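You operate a simulated robot arm through the tools that you are given. There is no shell and no other tool.

The job below is to be done with a simulated robot arm. You get a single attempt, and the scene is never put back.

JOB
Brush the rust off the bolts in the yellow bolt box and put the box away.
Fine: the green stiff brush goes back; the box goes into the car care drawer, shut again. Set down upright: green stiff brush. What is to be rubbed or washed off counts as gone when no trace of it is left.

It is judged by the outcome, as a careful person would: the job done as asked, and still so three seconds after it is handed in. It fails if anything else is knocked over, pushed out of place, dropped, spilled or broken.

ROBOT AND FRAMES
A 6-joint arm with a three-finger gripper, fixed in place. Base frame: the origin is at the foot of the arm, x ahead of it, y to its left, z up; the work surface is at about z = 0.85. Lengths are in m, angles in degrees, forces in N, time in s.
Its first joint turns from -166.0 to 166.0 degrees. Payload 4.89 kg.
Tool frame: the origin (TCP) lies between the finger pads and is the grasp point; the fingertips stand 0.03 m ahead of it; z points along the fingers, y is the line along which they close. Largest opening 0.164 m; the body of the gripper starts 0.125 m behind the TCP.
Orientation is that of the tool frame in the base frame, as [roll, pitch, yaw] about the fixed x, y, z axes, in that order (R = Rz(yaw) Ry(pitch) Rx(roll)). With the fingers straight down and closing along the base's y, the tool's x points along the base's -x, its y along +y and its z along -z.

CONTROLS
- The arm moves only by the tool apply_moves. Its argument "series" is text: rows parted by semicolons, each of 6 numbers parted by spaces: the shift along the tool's x, y, z in m, then the turn, a rotation vector about the tool's x, y, z in degrees. In form: x y z ax ay az; .... A call has 1 to 20 rows; each row is the pose to reach, as a shift and turn from the pose commanded when the call began, along the tool's axes at that moment. "claw" is the finger opening in m, from 0 to 0.164, set as the call begins (left out, the last holds). Each row takes 0.2 s and may step no farther than 0.05 m and 8.6 degrees from the row before; otherwise, or with a gripper value out of range, the whole call is refused. Where a pose cannot be reached the arm comes as near as it can. A force on the tool above 40 N (or 10 N above the force at the start of the call, whichever is more), or a blocked arm, ends the call early, and 0.2 s more pass. The fingers move at their own pace (about 0.108 m/s each) and stop on an object; they squeeze with about 29 N. The grip force told is the motor's: it shows also when the fingers shut on nothing. Time passes only in rows, and 0.2 s behind the last, so rows that repeat a pose let the fingers close. The reply holds the time, the measured pose of the TCP, the force on the tool along the base axes, the opening and the grip force, in the units named above and with some noise, with the torque about the TCP (base axes, N m) and any sound that the robot's microphone picked up.
- Cameras (640 x 400 px; columns grow to the right, rows downward): "scene" is fixed at [0.22, -0.4991, 1.4564]; the picture's right is [0.36, -0.93, 0.00], its down [-0.85, -0.33, -0.42] and it looks along [0.39, 0.15, -0.91] (base axes); focal length 214 px, centre (320, 200). "wrist" rides on the gripper at [0.076, -0.002, -0.152] in the tool frame; the picture's right is [0.02, 1.00, 0.00], its down [-0.88, 0.02, -0.47] and it looks along [-0.47, 0.01, 0.88] (tool axes); focal length 247 px, centre (320, 200). There is no depth. A picture from a camera that has moved, and an enlarged one, comes with that camera's place and axes in the base frame and with its lens.
- grab_frame(camera): a new picture of that camera. The clock stands still meanwhile.
- slide_trunk(by): slides the trunk up (or, below 0, down) by that many m; the arm rides with it, the base frame stays. It gives what a move gives, with no picture.
- close_up(camera, box): a new picture of the part [left, top, right, bottom] of that camera's present view, enlarged. The clock stands still meanwhile.
- finish_job(): hands the job in; it is judged then, once.

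Places have to be worked out from the pictures, the camera data and where the tool is seen. Open the gripper and draw the arm clear of the work before you hand the job in, unless the task says otherwise.

The tools are called after "Request:" by a JSON object that holds its "op" and its "data". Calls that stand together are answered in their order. apply_moves: Moves the arm, as the interface text tells. Its arguments: {"type":"object","properties":{"series":{"type":"string"},"claw":{"type":"number"}},"required":["series"]} The other tools are called the same way: slide_trunk (by) slides the trunk up or down; grab_frame (camera) takes a picture; close_up (camera, box) takes an enlarged picture of a part of a camera's view; finish_job () hands the job in.

At the start:

```text
clock: 0.0
ee_pos: [0.423, -0.3663, 1.152]
ee_rot: [180.0, 0.1, -179.9]
contact_force: [0.2, 0.6, -1.2]
torque: [0.01, -0.03, -0.01]
finger_gap: 0.164
grasp_force: 0.1
trunk travel left (down, up): [-0.175, 0.215]
```

scene: 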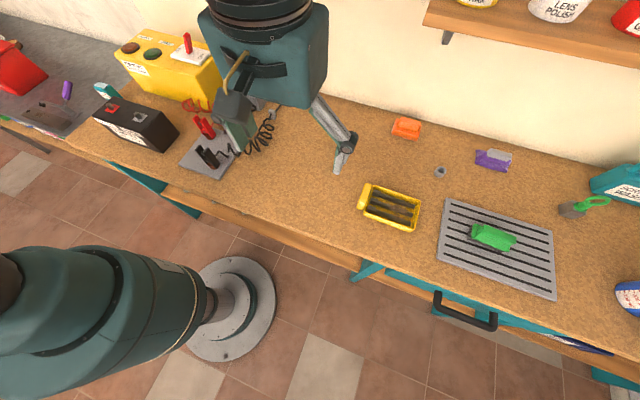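
wrist: 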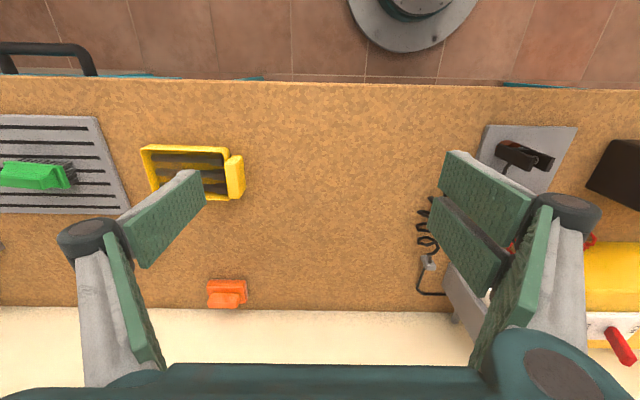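

The scene shows the yellow bolt box near the middle, the green brush on a grey ribbed mat to the right, and a drawer handle below the counter front. I'll take enlarged views of these before moving.

Request:
{"op": "close_up", "data": {"camera": "scene", "box": [340, 160, 580, 310]}}

Request:
{"op": "close_up", "data": {"camera": "scene", "box": [340, 250, 640, 400]}}

Request:
{"op": "close_up", "data": {"camera": "wrist", "box": [0, 30, 280, 230]}}

Request:
{"op": "close_up", "data": {"camera": "scene", "box": [0, 30, 320, 230]}}

```text
2.67 times, centred on (460, 235) of scene
camera zoom: at [0.22, -0.4991, 1.4564], right [0.36, -0.93, 0.0], down [-0.85, -0.33, -0.42], along [0.39, 0.15, -0.91], focal length 572 px, centre (-53, 107)
```

zoom: 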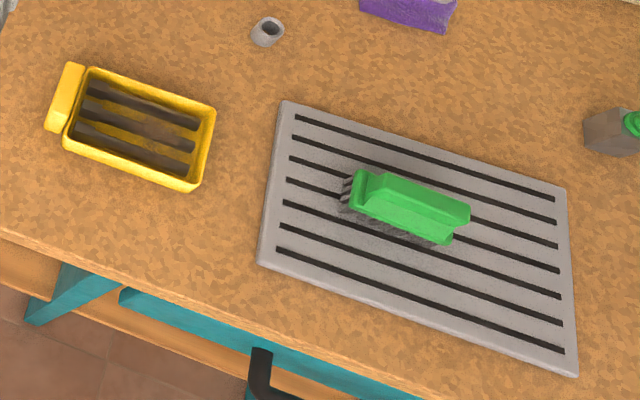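

```text
2.13 times, centred on (490, 325) of scene
camera zoom: at [0.22, -0.4991, 1.4564], right [0.36, -0.93, 0.0], down [-0.85, -0.33, -0.42], along [0.39, 0.15, -0.91], focal length 458 px, centre (-43, -67)
```

zoom: 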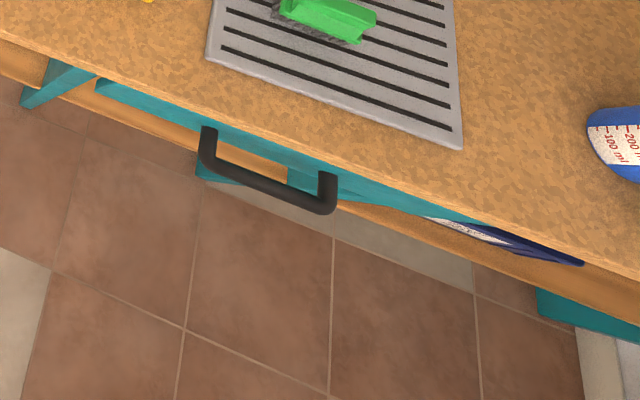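

```text
2.00 times, centred on (140, 130) of wrist
camera zoom: at [0.3467, -0.3667, 1.3042], right [-0.02, 1.0, 0.0], down [0.88, 0.02, 0.47], along [0.47, 0.01, -0.88], focal length 494 px, centre (680, 340)
```

zoom: 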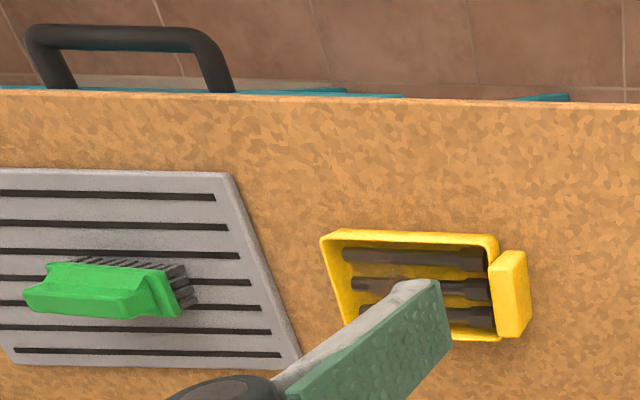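

```text
2.00 times, centred on (160, 130) of scene
camera zoom: at [0.22, -0.4991, 1.4564], right [0.36, -0.93, 0.0], down [-0.85, -0.33, -0.42], along [0.39, 0.15, -0.91], focal length 429 px, centre (640, 340)
```

zoom: 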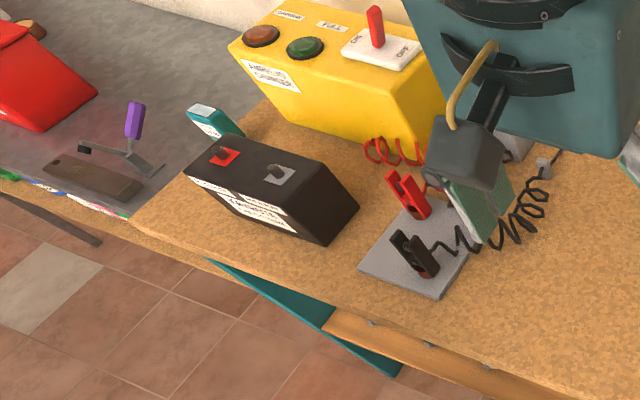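

From both views I judge the yellow box to be at about (0.53, -0.615) and the brush handle at about (0.52, -0.87, 0.90). The drawer handle bar is at about (0.33, -0.90, 0.755), in front of a counter edge at x≈0.367. I'll move the arm right at the same height to look from above the box and brush.

Request:
{"op": "apply_moves", "data": {"series": "0 -0.05 0 0 0 0; 0 -0.1 0 0 0 0; 0 -0.15 0 0 0 0; 0 -0.2 0 0 0 0; 0 -0.25 0 0 0 0; 0 -0.3 0 0 0 0; 0 -0.33 0 0 0 0"}}

```text
clock: 1.6
ee_pos: [0.4241, -0.6977, 1.1487]
ee_rot: [179.9, 0.0, 180.0]
contact_force: [0.3, 0.5, -0.2]
torque: [-0.11, -0.01, 0.02]
finger_gap: 0.1639
grasp_force: 0.0
trunk travel left (down, up): [-0.175, 0.215]
```

The arm reached (0.424, -0.698, 1.149) freely. I'll take pictures from here.

Request:
{"op": "grab_frame", "data": {"camera": "wrist"}}

Request:
{"op": "grab_frame", "data": {"camera": "scene"}}

Request:
{"op": "close_up", "data": {"camera": "wrist", "box": [140, 0, 460, 200]}}

```text
taken
camera wrist: at [0.348, -0.6975, 1.3024], right [-0.02, 1.0, 0.0], down [0.88, 0.02, 0.47], along [0.47, 0.01, -0.88], focal length 247 px, centre (320, 200)
```

wrist: 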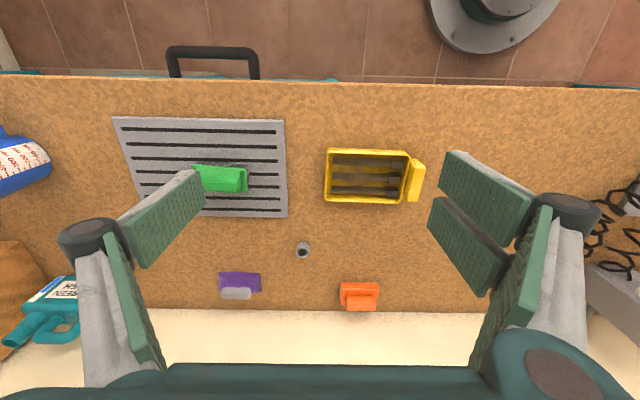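

```text
taken
```

scene: 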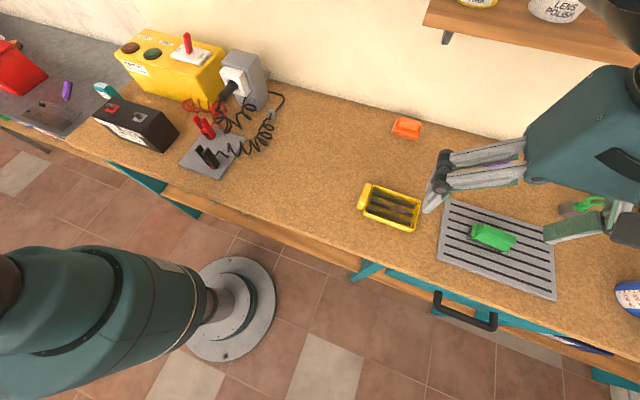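

```text
2.00 times, centred on (300, 100) of wrist
camera zoom: at [0.348, -0.6975, 1.3024], right [-0.02, 1.0, 0.0], down [0.88, 0.02, 0.47], along [0.47, 0.01, -0.88], focal length 494 px, centre (360, 400)
```

zoom: 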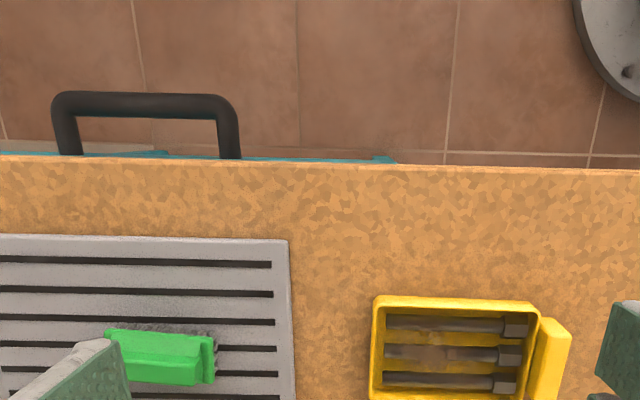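

The box rim spans about x 0.47–0.58 and y -0.68 to -0.53, with a tab at its left end. The brush is about 0.10 long along y. I'll turn the tool 90° so the fingers close along x, which suits the box, the brush and the handle, and go lower for a closer look.

Request:
{"op": "apply_moves", "data": {"series": "-0.007 -0.002 0.009 0 0 8.18; -0.014 -0.004 0.018 0 0 16.36; -0.021 -0.006 0.027 0 0 24.55; -0.028 -0.008 0.036 0 0 32.73; -0.035 -0.01 0.045 0 0 40.91; -0.042 -0.012 0.054 0 0 49.09; -0.049 -0.014 0.063 0 0 57.27; -0.056 -0.016 0.072 0 0 65.45; -0.063 -0.018 0.081 0 0 73.64; -0.07 -0.02 0.09 0 0 81.82; -0.077 -0.022 0.1 0 0 90"}}

Request:
{"op": "grab_frame", "data": {"camera": "wrist"}}

Request:
{"op": "grab_frame", "data": {"camera": "scene"}}

```text
clock: 4.0
ee_pos: [0.4987, -0.7176, 1.0514]
ee_rot: [-180.0, 0.0, 89.9]
contact_force: [-0.3, 0.1, -0.3]
torque: [-0.06, -0.02, 0.02]
finger_gap: 0.1639
grasp_force: 0.1
trunk travel left (down, up): [-0.175, 0.215]
```

```text
taken
camera wrist: at [0.4982, -0.6396, 1.204], right [1.0, 0.02, 0.0], down [0.02, -0.88, 0.47], along [0.01, -0.47, -0.88], focal length 247 px, centre (320, 200)
```

wrist: 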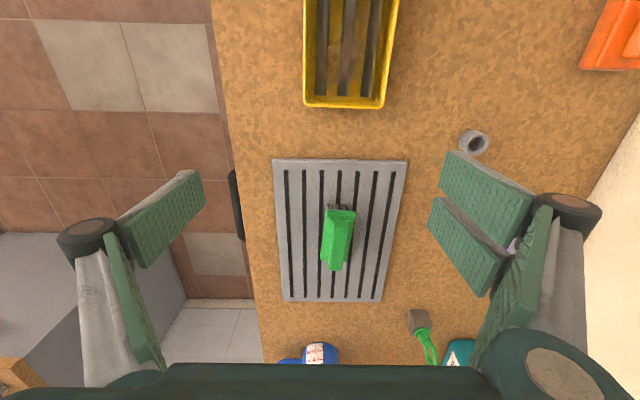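

```text
taken
```

scene: 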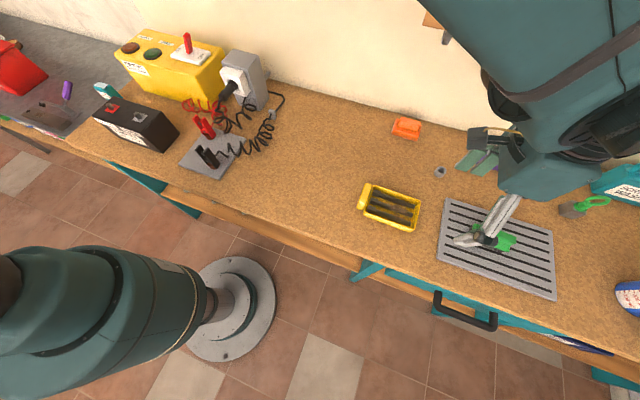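

The brush lies along y on the mat at about (0.53, -0.866). I'll zoom in on the brush, the box and the handle area.

Request:
{"op": "close_up", "data": {"camera": "wrist", "box": [260, 150, 420, 310]}}

Request:
{"op": "close_up", "data": {"camera": "wrist", "box": [260, 0, 440, 120]}}

Request:
{"op": "close_up", "data": {"camera": "scene", "box": [340, 170, 440, 240]}}

```text
2.50 times, centred on (340, 230) of wrist
camera zoom: at [0.4982, -0.6396, 1.204], right [1.0, 0.02, 0.0], down [0.02, -0.88, 0.47], along [0.01, -0.47, -0.88], focal length 617 px, centre (270, 125)
```

zoom: 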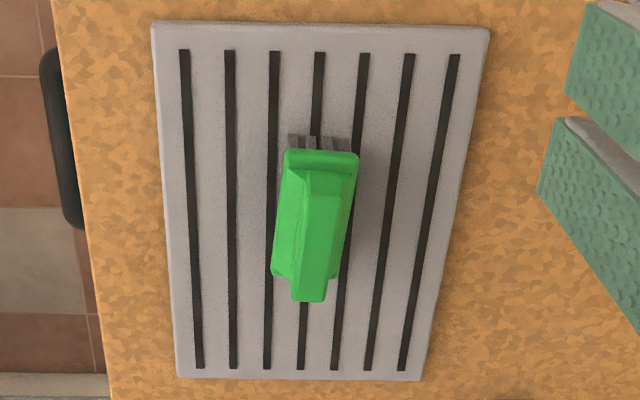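

```text
3.33 times, centred on (350, 60) of wrist
camera zoom: at [0.4982, -0.6396, 1.204], right [1.0, 0.02, 0.0], down [0.02, -0.88, 0.47], along [0.01, -0.47, -0.88], focal length 823 px, centre (220, 667)
```

zoom: 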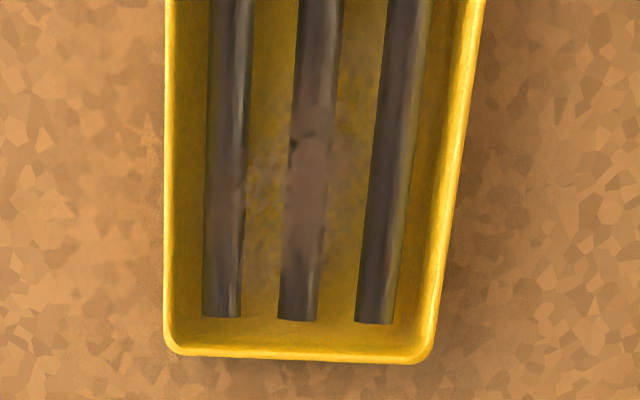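

```text
5.71 times, centred on (390, 205) of scene
camera zoom: at [0.22, -0.4991, 1.4564], right [0.36, -0.93, 0.0], down [-0.85, -0.33, -0.42], along [0.39, 0.15, -0.91], focal length 1226 px, centre (-80, 171)
```

zoom: 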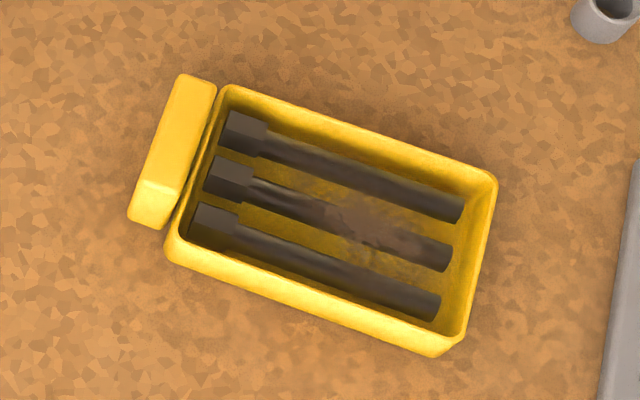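

The rust shows as a brown patch near the middle of the box at about (0.527, -0.62). The brush is a green block, bristles down, with its wide end toward +y. I'll go above the brush with the opening at 0.09 to see whether the arm reaches that far.

Request:
{"op": "apply_moves", "data": {"series": "-0.035 0.008 0.01 0 0 0; -0.07 0.016 0.02 0 0 0; -0.105 0.024 0.03 0 0 0; -0.14 0.032 0.04 0 0 0; -0.14 0.032 0.04 0 0 0", "claw": 0.09}}

Request:
{"op": "grab_frame", "data": {"camera": "wrist"}}

Request:
{"op": "grab_frame", "data": {"camera": "scene"}}

```text
clock: 5.2
ee_pos: [0.5312, -0.8602, 1.009]
ee_rot: [180.0, 0.1, 90.0]
contact_force: [0.5, -0.1, -0.9]
torque: [0.11, 0.02, 0.0]
finger_gap: 0.0901
grasp_force: 0.1
trunk travel left (down, up): [-0.175, 0.215]
```

```text
taken
camera wrist: at [0.5303, -0.783, 1.1622], right [1.0, 0.02, 0.0], down [0.02, -0.88, 0.47], along [0.01, -0.47, -0.88], focal length 247 px, centre (320, 200)
```

wrist: 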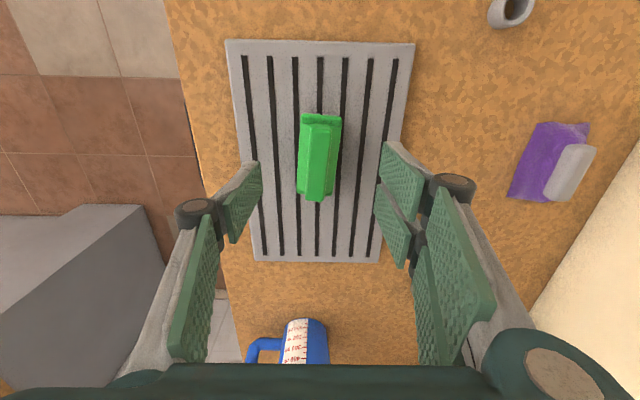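

```text
taken
```

scene: 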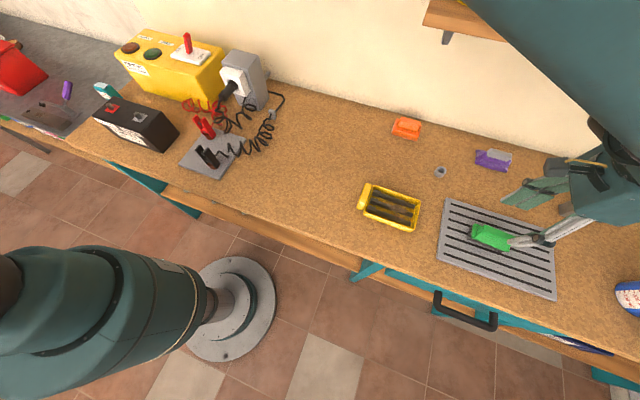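

It reached r = 1.01 at z = 1.01. I'll zoom in on the brush to find its axis and edges.

Request:
{"op": "close_up", "data": {"camera": "wrist", "box": [240, 90, 400, 230]}}

Request:
{"op": "close_up", "data": {"camera": "scene", "box": [440, 190, 560, 290]}}

```text
2.86 times, centred on (320, 160) of wrist
camera zoom: at [0.5303, -0.783, 1.1622], right [1.0, 0.02, 0.0], down [0.02, -0.88, 0.47], along [0.01, -0.47, -0.88], focal length 706 px, centre (320, 314)
```

zoom: 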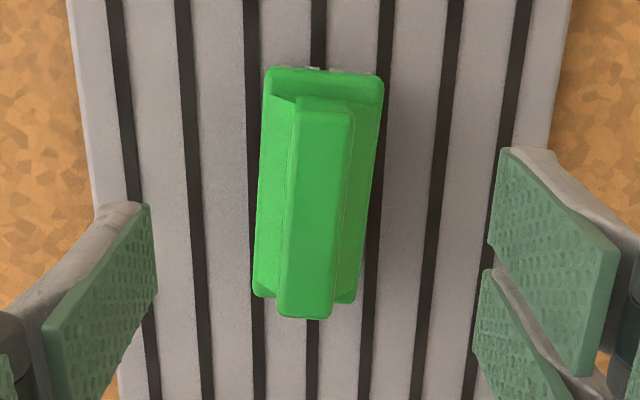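

```text
4.00 times, centred on (500, 240) of scene
camera zoom: at [0.22, -0.4991, 1.4564], right [0.36, -0.93, 0.0], down [-0.85, -0.33, -0.42], along [0.39, 0.15, -0.91], focal length 858 px, centre (-400, 40)
```

zoom: 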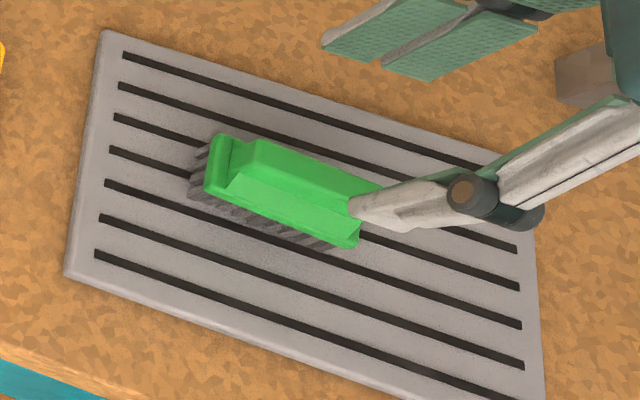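

The brush block measures about 0.043 × 0.095, centred at (0.530, -0.872) and turned about 4.5°. Its base top is at z≈0.89 and its ridge top at z≈0.915. I'll align the yaw and come down to z=0.935 in steps.

Request:
{"op": "apply_moves", "data": {"series": "-0.005 -0.001 0.02 0 0 2.3; -0.01 -0.001 0.045 0 0 4.5; -0.01 -0.001 0.074 0 0 4.5; -0.01 -0.001 0.074 0 0 4.5", "claw": 0.08}}

Request:
{"op": "close_up", "data": {"camera": "wrist", "box": [220, 60, 420, 220]}}

Request:
{"op": "close_up", "data": {"camera": "scene", "box": [440, 190, 560, 290]}}

```text
clock: 6.2
ee_pos: [0.5307, -0.8693, 0.9373]
ee_rot: [-179.9, -0.1, 85.5]
contact_force: [0.4, -0.5, 0.1]
torque: [0.02, 0.0, -0.02]
finger_gap: 0.08
grasp_force: 0.0
trunk travel left (down, up): [-0.175, 0.215]
```

```text
2.50 times, centred on (320, 140) of wrist
camera zoom: at [0.5349, -0.7917, 1.0891], right [1.0, -0.06, 0.0], down [-0.05, -0.88, 0.47], along [-0.03, -0.47, -0.88], focal length 617 px, centre (320, 350)
```

zoom: 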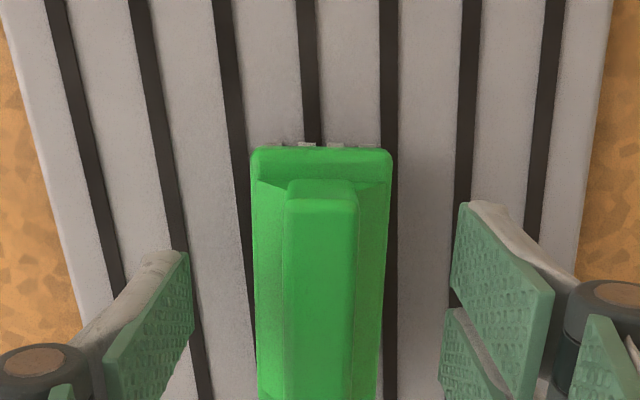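

```text
4.00 times, centred on (500, 240) of scene
camera zoom: at [0.22, -0.4991, 1.4564], right [0.36, -0.93, 0.0], down [-0.85, -0.33, -0.42], along [0.39, 0.15, -0.91], focal length 858 px, centre (-400, 40)
```

zoom: 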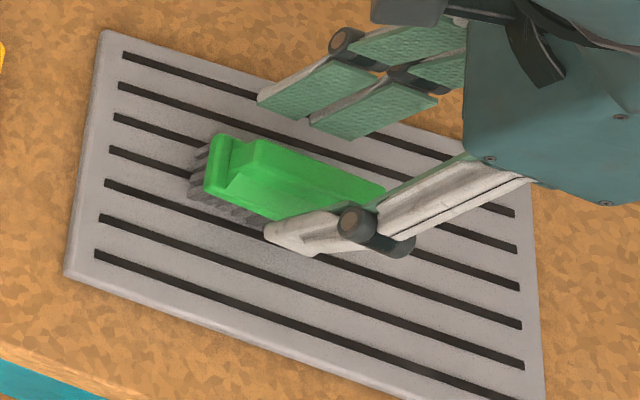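

The brush is centred between the fingers and aligned. I'll lower 3 cm so the fingertips sit beside the green base block, just above the bristles.

Request:
{"op": "apply_moves", "data": {"series": "0 0 0.012 0 0 0; 0 0 0.022 0 0 0; 0 0 0.03 0 0 0; 0 0 0.03 0 0 0"}}

Request:
{"op": "close_up", "data": {"camera": "wrist", "box": [220, 60, 420, 220]}}

Request:
{"op": "close_up", "data": {"camera": "scene", "box": [440, 190, 560, 290]}}

```text
clock: 7.2
ee_pos: [0.5311, -0.8687, 0.9067]
ee_rot: [179.9, 0.0, 85.5]
contact_force: [-0.1, -0.2, 0.0]
torque: [0.0, 0.02, 0.01]
finger_gap: 0.0801
grasp_force: 0.0
trunk travel left (down, up): [-0.175, 0.215]
```

```text
2.50 times, centred on (320, 140) of wrist
camera zoom: at [0.5355, -0.7911, 1.0593], right [1.0, -0.06, 0.0], down [-0.05, -0.88, 0.47], along [-0.03, -0.47, -0.88], focal length 617 px, centre (320, 350)
```

zoom: 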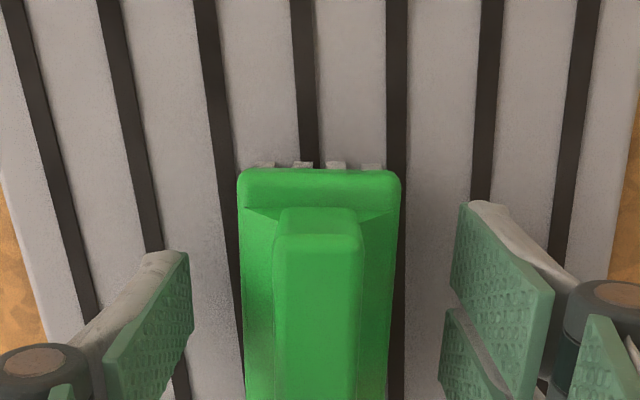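

```text
4.00 times, centred on (500, 240) of scene
camera zoom: at [0.22, -0.4991, 1.4564], right [0.36, -0.93, 0.0], down [-0.85, -0.33, -0.42], along [0.39, 0.15, -0.91], focal length 858 px, centre (-400, 40)
```

zoom: 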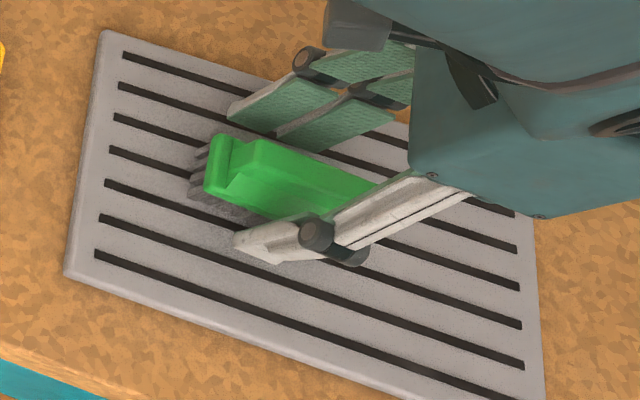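

Fingertips are now beside the base block with no contact. I'll close on the brush and hold a few rows.

Request:
{"op": "apply_moves", "data": {"series": "0 0 0 0 0 0; 0 0 0 0 0 0; 0 0 0 0 0 0; 0 0 0 0 0 0", "claw": 0.0}}

Request:
{"op": "close_up", "data": {"camera": "wrist", "box": [220, 60, 420, 220]}}

Request:
{"op": "close_up", "data": {"camera": "scene", "box": [440, 190, 560, 290]}}

```text
clock: 8.2
ee_pos: [0.5303, -0.8692, 0.9076]
ee_rot: [179.9, 0.1, 85.5]
contact_force: [0.0, -0.6, -0.9]
torque: [-0.02, 0.0, 0.06]
finger_gap: 0.0441
grasp_force: 28.9
trunk travel left (down, up): [-0.175, 0.215]
```

```text
2.50 times, centred on (320, 140) of wrist
camera zoom: at [0.5355, -0.791, 1.0594], right [1.0, -0.06, 0.0], down [-0.05, -0.88, 0.47], along [-0.03, -0.47, -0.88], focal length 617 px, centre (320, 350)
```

zoom: 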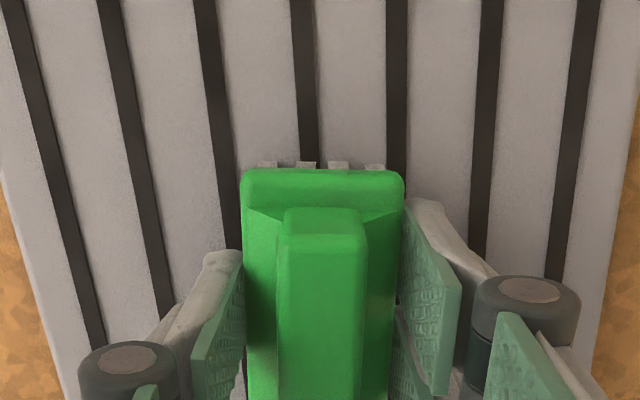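

```text
4.00 times, centred on (500, 240) of scene
camera zoom: at [0.22, -0.4991, 1.4564], right [0.36, -0.93, 0.0], down [-0.85, -0.33, -0.42], along [0.39, 0.15, -0.91], focal length 858 px, centre (-400, 40)
```

zoom: 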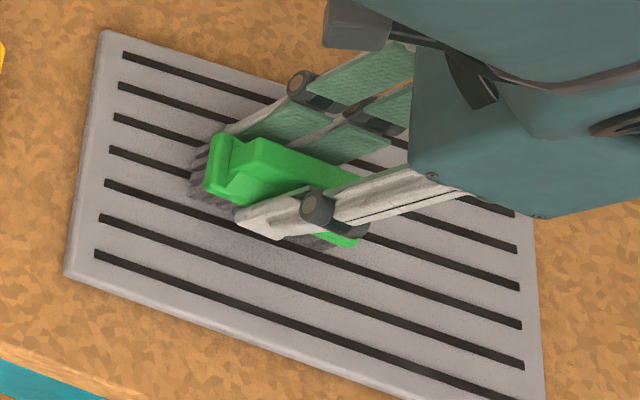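

Gripped: the gap is 0.044 and the grip 29 N, so the fingers hold the base block. The home pose to remember is TCP (0.5305, -0.869, 0.907), yaw 85.5. I'll lift straight up and check the hold.

Request:
{"op": "apply_moves", "data": {"series": "0 0 -0.03 0 0 0; 0 0 -0.07 0 0 0; 0 0 -0.1 0 0 0; 0 0 -0.1 0 0 0"}}

Request:
{"op": "grab_frame", "data": {"camera": "wrist"}}

Request:
{"op": "close_up", "data": {"camera": "scene", "box": [400, 160, 560, 290]}}

```text
clock: 9.2
ee_pos: [0.5302, -0.8669, 1.0073]
ee_rot: [-180.0, 0.0, 85.5]
contact_force: [0.0, 0.1, -0.5]
torque: [-0.04, -0.02, -0.01]
finger_gap: 0.044
grasp_force: 29.3
trunk travel left (down, up): [-0.175, 0.215]
```

```text
taken
camera wrist: at [0.5344, -0.7902, 1.1604], right [1.0, -0.06, 0.0], down [-0.05, -0.88, 0.47], along [-0.03, -0.47, -0.88], focal length 247 px, centre (320, 200)
```

wrist: 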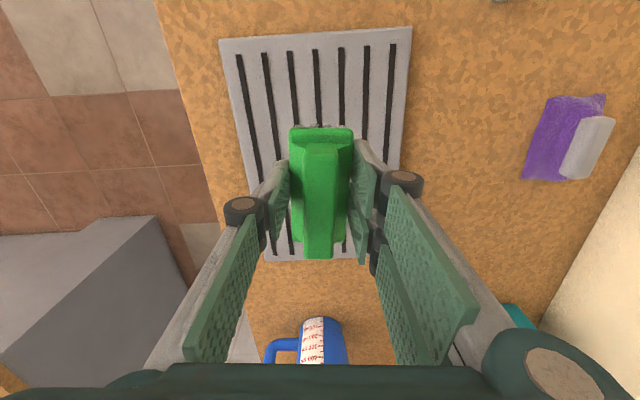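

```text
3.08 times, centred on (480, 225) of scene
camera zoom: at [0.22, -0.4991, 1.4564], right [0.36, -0.93, 0.0], down [-0.85, -0.33, -0.42], along [0.39, 0.15, -0.91], focal length 660 px, centre (-172, 123)
```

zoom: 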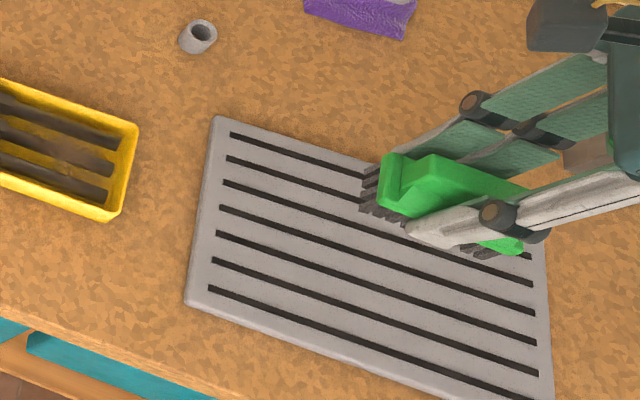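

The brush is held level with bristles down. I'll carry it over to hover above the box, turning back 4.5° to line up with the box.

Request:
{"op": "apply_moves", "data": {"series": "0.045 -0.004 0 0 0 -0.8; 0.09 -0.008 0 0 0 -1.6; 0.135 -0.012 0 0 0 -2.4; 0.18 -0.016 0 0 0 -3.2; 0.22 -0.02 0 0 0 -4; 0.259 -0.0244 0.01 0 0 -4.5; 0.259 -0.0244 0.022 0 0 -4.5; 0.259 -0.0244 0.022 0 0 -4.5"}}

Request:
{"op": "grab_frame", "data": {"camera": "wrist"}}

Request:
{"op": "close_up", "data": {"camera": "scene", "box": [340, 140, 500, 250]}}

```text
clock: 11.0
ee_pos: [0.5281, -0.6094, 0.984]
ee_rot: [179.9, -0.1, 90.0]
contact_force: [-0.1, 0.8, -0.3]
torque: [-0.03, -0.05, 0.0]
finger_gap: 0.0441
grasp_force: 29.2
trunk travel left (down, up): [-0.175, 0.215]
```

```text
taken
camera wrist: at [0.5263, -0.5312, 1.1369], right [1.0, 0.02, 0.0], down [0.02, -0.88, 0.47], along [0.01, -0.47, -0.88], focal length 247 px, centre (320, 200)
```

wrist: 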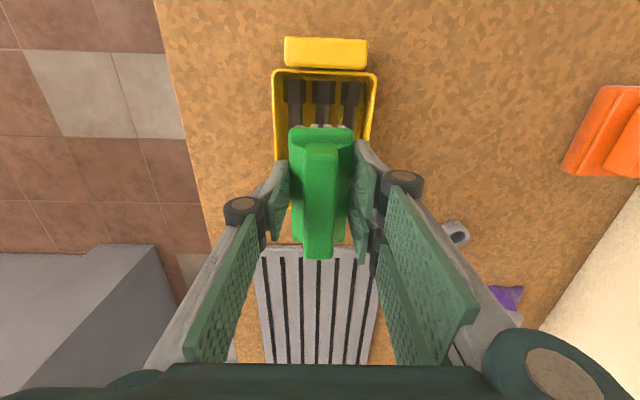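

```text
3.64 times, centred on (420, 195) of scene
camera zoom: at [0.22, -0.4991, 1.4564], right [0.36, -0.93, 0.0], down [-0.85, -0.33, -0.42], along [0.39, 0.15, -0.91], focal length 780 px, centre (-44, 218)
```

zoom: 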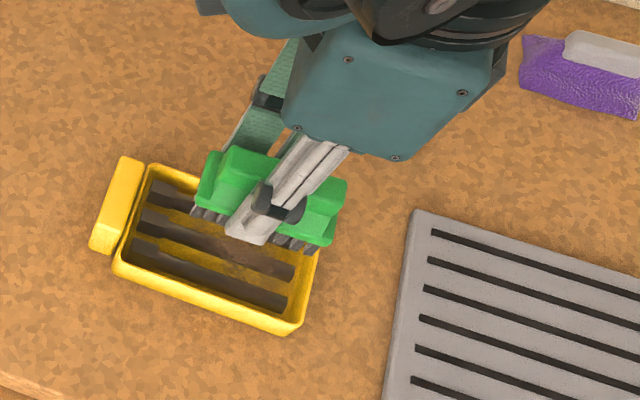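

The brush hovers over the box. I'll zoom in to fix the box's walls relative to the brush before lowering.

Request:
{"op": "close_up", "data": {"camera": "wrist", "box": [250, 20, 400, 160]}}

Request:
{"op": "close_up", "data": {"camera": "scene", "box": [350, 170, 440, 240]}}

```text
2.86 times, centred on (325, 90) of wrist
camera zoom: at [0.5263, -0.5312, 1.1369], right [1.0, 0.02, 0.0], down [0.02, -0.88, 0.47], along [0.01, -0.47, -0.88], focal length 706 px, centre (306, 514)
```

zoom: 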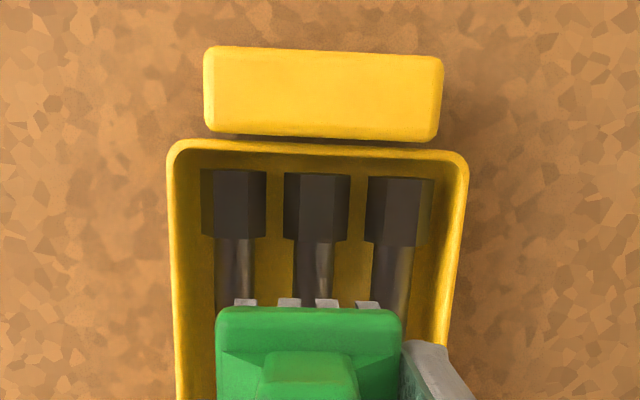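

```text
5.71 times, centred on (395, 205) of scene
camera zoom: at [0.22, -0.4991, 1.4564], right [0.36, -0.93, 0.0], down [-0.85, -0.33, -0.42], along [0.39, 0.15, -0.91], focal length 1226 px, centre (-109, 171)
```

zoom: 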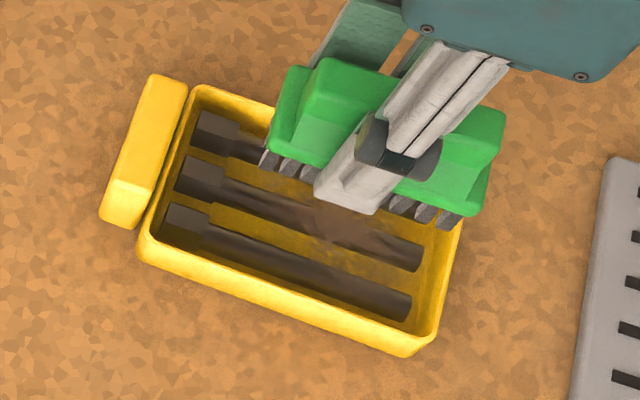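

The box outline is x 0.480–0.580, y -0.683 to -0.534. The bolt heads are at the +y end down to y≈-0.565, and the rust covers about (0.527±0.022, -0.62±0.027). I'll centre the brush at (0.530, -0.619), clear of the heads, and lower gradually.

Request:
{"op": "apply_moves", "data": {"series": "-0.005 0.0015 0.02 0 0 0; -0.0096 0.0025 0.04 0 0 0; -0.0096 0.0025 0.054 0 0 0; -0.0096 0.0025 0.054 0 0 0"}}

Request:
{"op": "grab_frame", "data": {"camera": "wrist"}}

Request:
{"op": "close_up", "data": {"camera": "scene", "box": [350, 170, 440, 240]}}

```text
clock: 12.0
ee_pos: [0.5297, -0.6174, 0.9308]
ee_rot: [180.0, 0.0, 90.0]
contact_force: [-0.7, -0.3, -1.2]
torque: [0.03, 0.03, 0.04]
finger_gap: 0.0438
grasp_force: 29.0
trunk travel left (down, up): [-0.175, 0.215]
```

```text
taken
camera wrist: at [0.527, -0.5406, 1.0838], right [1.0, 0.02, 0.0], down [0.02, -0.88, 0.47], along [0.01, -0.47, -0.88], focal length 247 px, centre (320, 200)
```

wrist: 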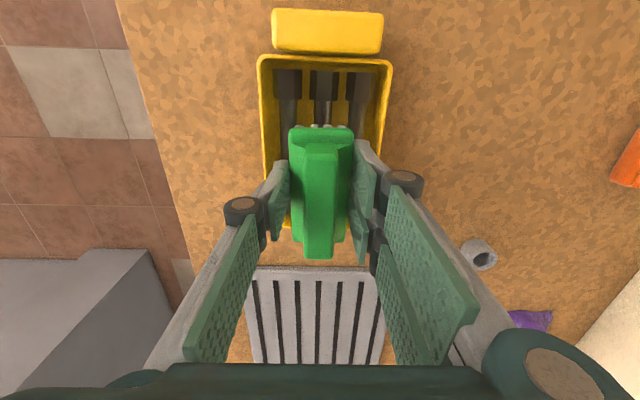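

```text
5.71 times, centred on (395, 205) of scene
camera zoom: at [0.22, -0.4991, 1.4564], right [0.36, -0.93, 0.0], down [-0.85, -0.33, -0.42], along [0.39, 0.15, -0.91], focal length 1226 px, centre (-109, 171)
```

zoom: 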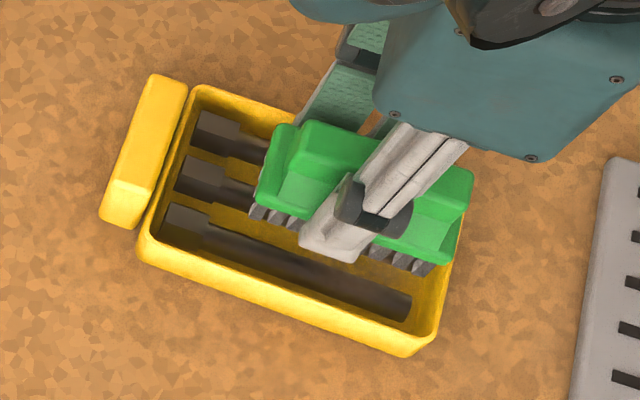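

The bristles are inside the walls with about 1 cm to spare at each end. I'll descend slowly to find contact.

Request:
{"op": "apply_moves", "data": {"series": "0 0 0.004 0 0 0; 0 0 0.008 0 0 0; 0 0 0.012 0 0 0; 0 0 0.012 0 0 0"}}

```text
clock: 13.0
ee_pos: [0.5287, -0.6181, 0.9189]
ee_rot: [-179.9, 0.0, 90.0]
contact_force: [0.3, -0.2, -1.0]
torque: [-0.03, 0.01, 0.0]
finger_gap: 0.0437
grasp_force: 29.2
trunk travel left (down, up): [-0.175, 0.215]
```

No contact yet at z=0.919. I'll lower 4 mm more in small steps.

Request:
{"op": "apply_moves", "data": {"series": "0 0 0.002 0 0 0; 0 0 0.004 0 0 0; 0 0 0.004 0 0 0"}}

Request:
{"op": "close_up", "data": {"camera": "scene", "box": [350, 170, 440, 240]}}

Request:
{"op": "close_up", "data": {"camera": "wrist", "box": [240, 20, 400, 160]}}

```text
clock: 13.8
ee_pos: [0.5277, -0.6185, 0.9164]
ee_rot: [-180.0, 0.1, 90.1]
contact_force: [3.7, 0.4, 21.6]
torque: [0.01, -0.15, 0.01]
finger_gap: 0.0438
grasp_force: 28.9
trunk travel left (down, up): [-0.175, 0.215]
```

```text
5.71 times, centred on (395, 205) of scene
camera zoom: at [0.22, -0.4991, 1.4564], right [0.36, -0.93, 0.0], down [-0.85, -0.33, -0.42], along [0.39, 0.15, -0.91], focal length 1226 px, centre (-109, 171)
```

zoom: 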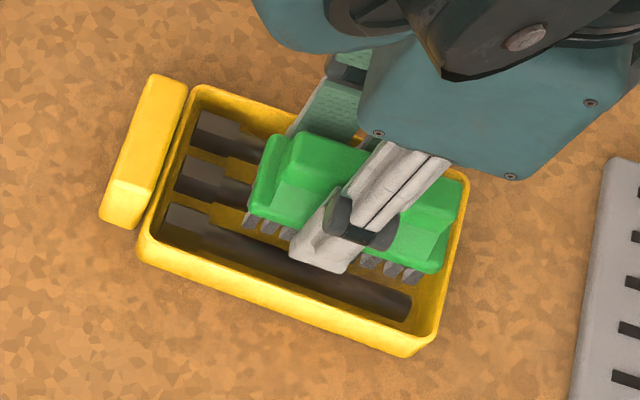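

```text
2.86 times, centred on (320, 90) of wrist
camera zoom: at [0.527, -0.5403, 1.0685], right [1.0, 0.02, 0.0], down [0.02, -0.88, 0.47], along [0.01, -0.47, -0.88], focal length 706 px, centre (320, 514)
```

zoom: 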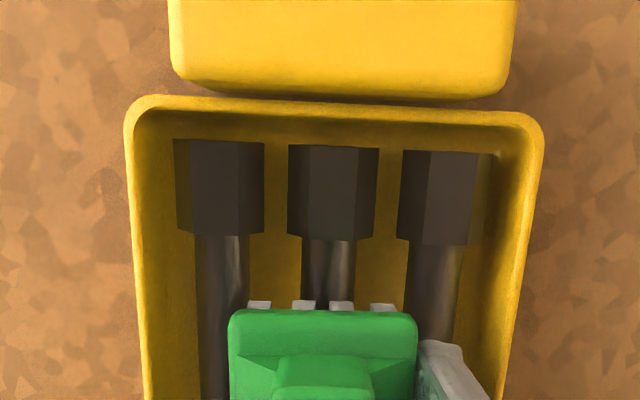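

Bristles touch the bolts at z≈0.9165 with about 22 N. I'll ease up 1 mm and make short strokes along y and x, then check the box hasn't shifted.

Request:
{"op": "apply_moves", "data": {"series": "0 0 -0.001 0 0 0; 0.006 0 -0.001 0 0 0; 0 0 -0.001 0 0 0; -0.006 0 -0.001 0 0 0; 0 0 -0.001 0 0 0; 0.006 0 -0.001 0 0 0; -0.006 0 -0.001 0 0 0; 0.006 0 -0.001 0 0 0; -0.006 0 -0.001 0 0 0; 0 0 -0.001 0 0 0"}}

Request:
{"op": "close_up", "data": {"camera": "scene", "box": [350, 170, 440, 240]}}

```text
clock: 16.0
ee_pos: [0.5288, -0.6188, 0.9168]
ee_rot: [179.9, 0.0, 90.0]
contact_force: [0.7, -0.7, -0.6]
torque: [0.02, 0.03, 0.0]
finger_gap: 0.0439
grasp_force: 29.4
trunk travel left (down, up): [-0.175, 0.215]
```

```text
5.71 times, centred on (395, 205) of scene
camera zoom: at [0.22, -0.4991, 1.4564], right [0.36, -0.93, 0.0], down [-0.85, -0.33, -0.42], along [0.39, 0.15, -0.91], focal length 1226 px, centre (-109, 171)
```

zoom: 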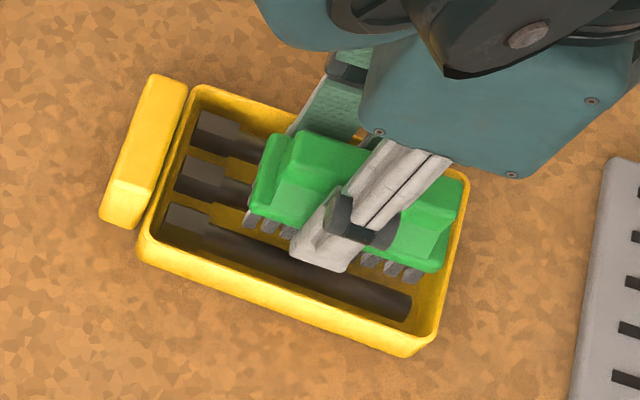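

At 1 mm higher the contact is gone, so those strokes were barely touching. The box has not shifted. I'll press back down slightly and repeat strokes along y and x.

Request:
{"op": "apply_moves", "data": {"series": "0 0 0.0008 0 0 0; 0.006 0 0.0008 0 0 0; 0 0 0.0008 0 0 0; -0.006 0 0.0008 0 0 0; 0 0 0.0008 0 0 0; 0.006 0 0.0008 0 0 0; 0 0 0.0008 0 0 0; -0.006 0 0.0008 0 0 0; 0 0 0.0008 0 0 0"}}

Request:
{"op": "close_up", "data": {"camera": "scene", "box": [350, 170, 440, 240]}}

```text
clock: 18.0
ee_pos: [0.5295, -0.6186, 0.9155]
ee_rot: [-180.0, 0.0, 90.0]
contact_force: [0.5, -4.8, 16.3]
torque: [-0.09, -0.05, 0.01]
finger_gap: 0.0439
grasp_force: 29.5
trunk travel left (down, up): [-0.175, 0.215]
```

```text
5.71 times, centred on (395, 205) of scene
camera zoom: at [0.22, -0.4991, 1.4564], right [0.36, -0.93, 0.0], down [-0.85, -0.33, -0.42], along [0.39, 0.15, -0.91], focal length 1226 px, centre (-109, 171)
```

zoom: 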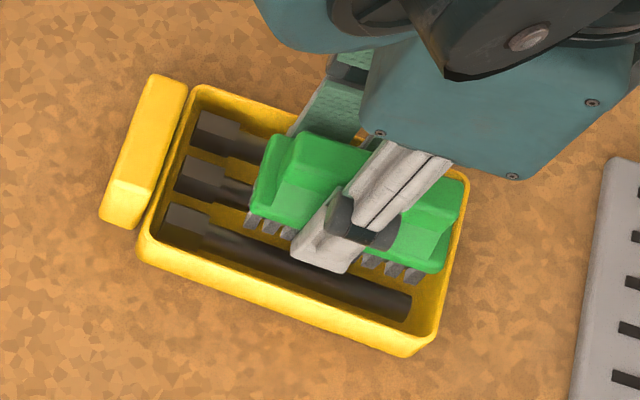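

It is pressing at about 16 N, the friction reading is normal, and the box is still. I'll continue strokes with x offsets of ±7 mm to cover the sides of the patch.

Request:
{"op": "apply_moves", "data": {"series": "0 0.004 0 0 0 0; 0 0.007 0 0 0 0; 0.006 0.007 0 0 0 0; -0.006 0.007 0 0 0 0; 0.006 0.007 0 0 0 0; -0.006 0.007 0 0 0 0; 0 0.003 0 0 0 0; 0 -0.003 0 0 0 0; 0 -0.007 0 0 0 0; 0.006 -0.007 0 0 0 0; -0.006 -0.007 0 0 0 0; 0.006 -0.007 0 0 0 0; -0.006 -0.007 0 0 0 0; 0 0 0 0 0 0; 0 0.007 0 0 0 0; 0 -0.007 0 0 0 0; 0 0 0 0 0 0"}}

Request:
{"op": "close_up", "data": {"camera": "scene", "box": [350, 170, 440, 240]}}

```text
clock: 21.6
ee_pos: [0.5286, -0.6173, 0.9166]
ee_rot: [-180.0, 0.0, 90.1]
contact_force: [-1.0, 0.1, 3.1]
torque: [-0.01, 0.01, -0.02]
finger_gap: 0.0441
grasp_force: 28.8
trunk travel left (down, up): [-0.175, 0.215]
```

```text
5.71 times, centred on (395, 205) of scene
camera zoom: at [0.22, -0.4991, 1.4564], right [0.36, -0.93, 0.0], down [-0.85, -0.33, -0.42], along [0.39, 0.15, -0.91], focal length 1226 px, centre (-109, 171)
```

zoom: 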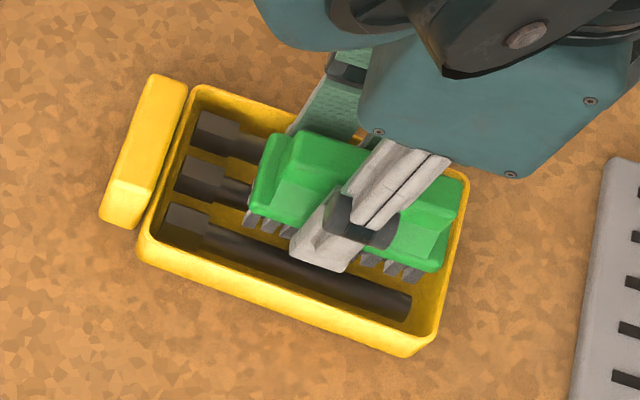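

The pressure has dropped to about 3 N. I'll lift clear and move the brush aside to inspect the rust patch.

Request:
{"op": "apply_moves", "data": {"series": "0 0 -0.03 0 0 0; 0 0 -0.07 0 0 0; -0.04 0 -0.09 0 0 0; -0.08 0 -0.1 0 0 0; -0.12 0 -0.1 0 0 0; -0.12 0 -0.1 0 0 0"}}

Request:
{"op": "close_up", "data": {"camera": "scene", "box": [350, 170, 440, 240]}}

Request:
{"op": "grab_frame", "data": {"camera": "wrist"}}

Request:
{"op": "close_up", "data": {"camera": "scene", "box": [380, 150, 540, 270]}}

```text
clock: 23.0
ee_pos: [0.5289, -0.7404, 1.0156]
ee_rot: [179.9, 0.0, 90.1]
contact_force: [0.3, -1.1, -0.6]
torque: [0.11, 0.0, 0.01]
finger_gap: 0.0438
grasp_force: 29.3
trunk travel left (down, up): [-0.175, 0.215]
```

```text
5.71 times, centred on (395, 205) of scene
camera zoom: at [0.22, -0.4991, 1.4564], right [0.36, -0.93, 0.0], down [-0.85, -0.33, -0.42], along [0.39, 0.15, -0.91], focal length 1226 px, centre (-109, 171)
```

zoom: 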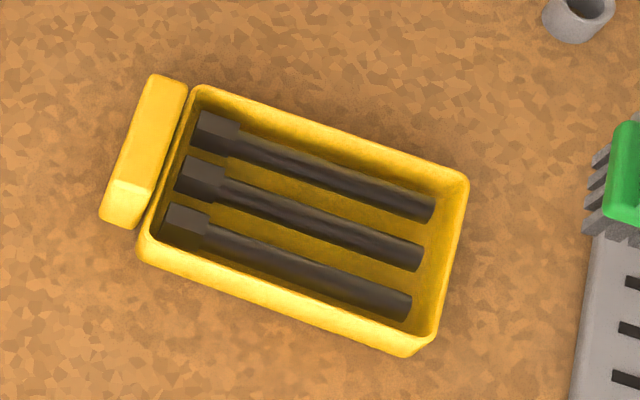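

```text
taken
camera wrist: at [0.5278, -0.6622, 1.1672], right [1.0, 0.02, 0.0], down [0.02, -0.88, 0.47], along [0.01, -0.47, -0.88], focal length 247 px, centre (320, 200)
```

wrist: 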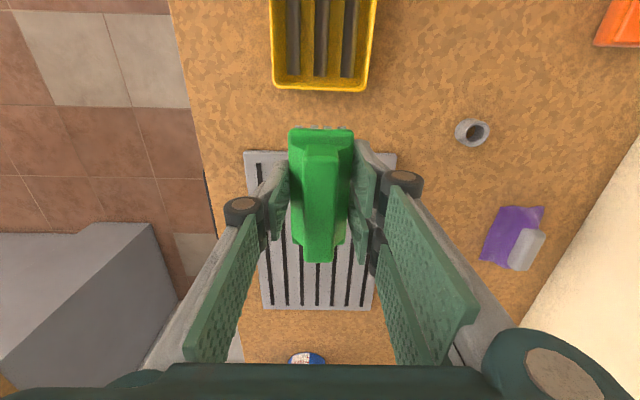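

```text
3.33 times, centred on (460, 210) of scene
camera zoom: at [0.22, -0.4991, 1.4564], right [0.36, -0.93, 0.0], down [-0.85, -0.33, -0.42], along [0.39, 0.15, -0.91], focal length 715 px, centre (-147, 167)
```

zoom: 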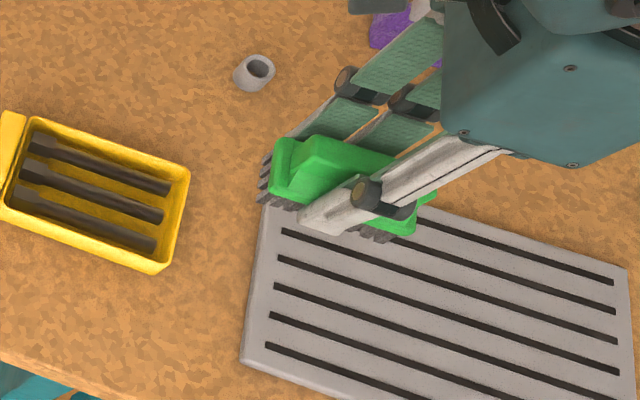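

The rust patch seems gone: clean yellow floor and clean dark bolts. I'll zoom tighter from both cameras to make sure no trace remains.

Request:
{"op": "close_up", "data": {"camera": "scene", "box": [368, 185, 424, 222]}}

Request:
{"op": "close_up", "data": {"camera": "wrist", "box": [260, 0, 390, 95]}}

```text
10.81 times, centred on (396, 204) of scene
camera zoom: at [0.22, -0.4991, 1.4564], right [0.36, -0.93, 0.0], down [-0.85, -0.33, -0.42], along [0.39, 0.15, -0.91], focal length 2319 px, centre (-502, 162)
```

zoom: 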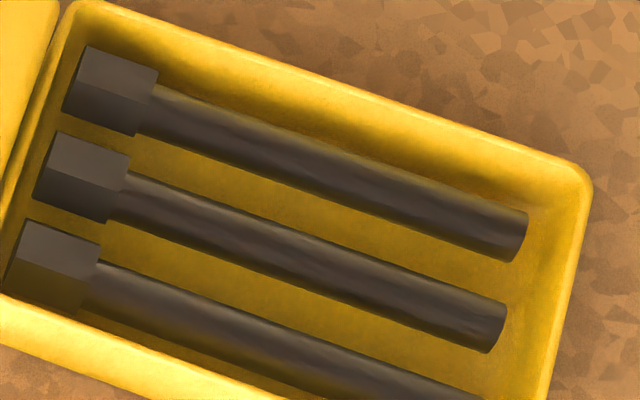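

```text
4.21 times, centred on (325, 48) of wrist
camera zoom: at [0.5278, -0.6622, 1.1672], right [1.0, 0.02, 0.0], down [0.02, -0.88, 0.47], along [0.01, -0.47, -0.88], focal length 1040 px, centre (299, 842)
```

zoom: 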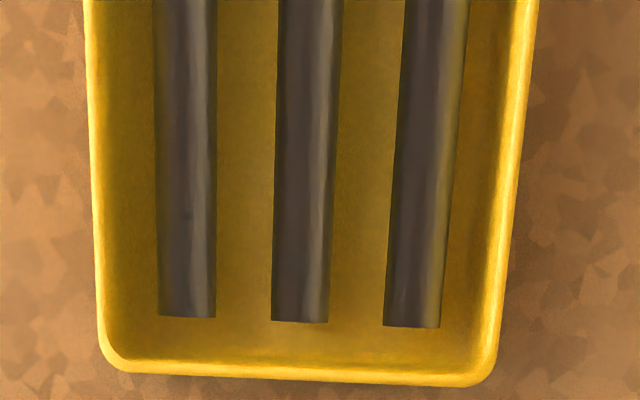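

No trace of rust is visible in either view. I'll carry the brush back above its home spot on the mat at the original yaw.

Request:
{"op": "apply_moves", "data": {"series": "-0.045 0.0005 0.002 0 0 1.5; -0.09 0.001 0.004 0 0 3; -0.1305 0.0015 0.0082 0 0 4.5; -0.1305 0.0015 0.05 0 0 4.5; -0.1305 0.0015 0.085 0 0 4.5; -0.1305 0.0015 0.1 0 0 4.5; -0.1305 0.0015 0.1 0 0 4.5"}}

Request:
{"op": "close_up", "data": {"camera": "scene", "box": [440, 190, 560, 290]}}

```text
clock: 24.6
ee_pos: [0.5314, -0.8668, 0.9139]
ee_rot: [-179.9, 0.0, 85.5]
contact_force: [-0.3, -0.2, -1.1]
torque: [0.04, 0.03, -0.02]
finger_gap: 0.0439
grasp_force: 29.0
trunk travel left (down, up): [-0.175, 0.215]
```

```text
4.00 times, centred on (500, 240) of scene
camera zoom: at [0.22, -0.4991, 1.4564], right [0.36, -0.93, 0.0], down [-0.85, -0.33, -0.42], along [0.39, 0.15, -0.91], focal length 858 px, centre (-400, 40)
```

zoom: 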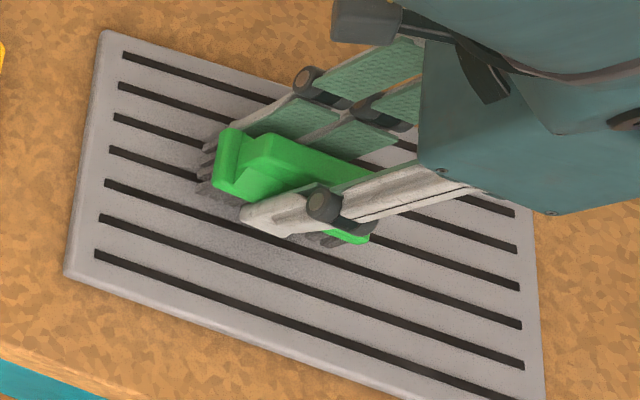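

It is 6–7 mm above home with no contact. I'll lower the rest in small steps.

Request:
{"op": "apply_moves", "data": {"series": "0 0 0.003 0 0 0; 0 0 0.006 0 0 0; 0 0 0.007 0 0 0; 0 0 0.007 0 0 0"}}

```text
clock: 25.6
ee_pos: [0.5304, -0.868, 0.9082]
ee_rot: [179.9, -0.1, 85.6]
contact_force: [-1.0, -0.2, -0.6]
torque: [0.02, -0.01, -0.01]
finger_gap: 0.0438
grasp_force: 28.4
trunk travel left (down, up): [-0.175, 0.215]
```

No contact yet at 0.908. I'll lower in half-millimetre steps until contact shows.

Request:
{"op": "apply_moves", "data": {"series": "0 0 0.0007 0 0 0; 0 0 0.0014 0 0 0; 0 0 0.0014 0 0 0"}}

```text
clock: 26.4
ee_pos: [0.5306, -0.868, 0.9074]
ee_rot: [-180.0, 0.0, 85.5]
contact_force: [0.2, -0.3, -1.0]
torque: [0.0, 0.0, 0.01]
finger_gap: 0.0438
grasp_force: 29.0
trunk travel left (down, up): [-0.175, 0.215]
```

Still no contact, so the brush slid up slightly in the grip. I'll lower another millimetre.

Request:
{"op": "apply_moves", "data": {"series": "0 0 0.0006 0 0 0; 0 0 0.0012 0 0 0; 0 0 0.0012 0 0 0"}}

```text
clock: 27.2
ee_pos: [0.5316, -0.8686, 0.9058]
ee_rot: [180.0, 0.0, 85.5]
contact_force: [0.6, 0.7, -0.9]
torque: [0.03, 0.0, 0.04]
finger_gap: 0.044
grasp_force: 29.2
trunk travel left (down, up): [-0.175, 0.215]
```

Contact force is still about -1 N. I'll continue down in 0.6 mm steps.

Request:
{"op": "apply_moves", "data": {"series": "0 0 0.0006 0 0 0; 0 0 0.0012 0 0 0; 0 0 0.0012 0 0 0"}}

Request:
{"op": "close_up", "data": {"camera": "scene", "box": [440, 190, 560, 290]}}

```text
clock: 28.0
ee_pos: [0.5306, -0.8696, 0.9065]
ee_rot: [180.0, 0.0, 85.5]
contact_force: [-0.1, 0.5, -0.7]
torque: [0.01, -0.02, -0.04]
finger_gap: 0.0441
grasp_force: 28.8
trunk travel left (down, up): [-0.175, 0.215]
```

```text
4.00 times, centred on (500, 240) of scene
camera zoom: at [0.22, -0.4991, 1.4564], right [0.36, -0.93, 0.0], down [-0.85, -0.33, -0.42], along [0.39, 0.15, -0.91], focal length 858 px, centre (-400, 40)
```

zoom: 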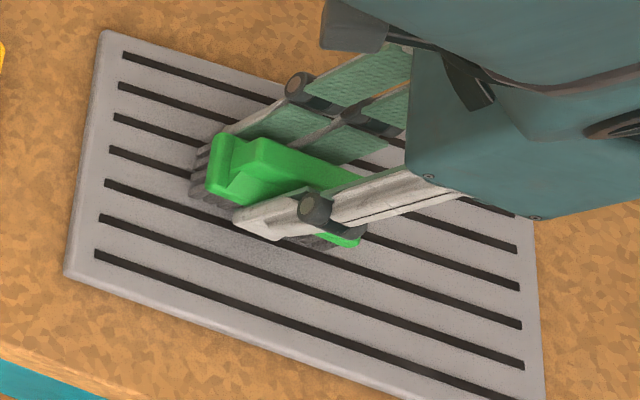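

The brush looks nearly at its original spot and about to touch. I'll lower a bit more.

Request:
{"op": "apply_moves", "data": {"series": "0 0 0.0006 0 0 0; 0 0 0.0012 0 0 0; 0 0 0.0012 0 0 0"}}

```text
clock: 28.8
ee_pos: [0.5305, -0.8685, 0.9044]
ee_rot: [180.0, 0.0, 85.5]
contact_force: [-0.4, 0.2, -0.6]
torque: [0.01, -0.02, 0.0]
finger_gap: 0.0439
grasp_force: 29.4
trunk travel left (down, up): [-0.175, 0.215]
```

Still free. While pressing, the brush likely slid up about 3–4 mm in the grip, so contact should come just below. I'll lower in small steps again.

Request:
{"op": "apply_moves", "data": {"series": "0 0 0.0006 0 0 0; 0 0 0.0012 0 0 0; 0 0 0.0012 0 0 0"}}

```text
clock: 29.6
ee_pos: [0.5304, -0.8681, 0.9036]
ee_rot: [180.0, 0.0, 85.4]
contact_force: [1.3, -3.1, 16.3]
torque: [-0.02, -0.12, -0.03]
finger_gap: 0.044
grasp_force: 28.8
trunk travel left (down, up): [-0.175, 0.215]
```

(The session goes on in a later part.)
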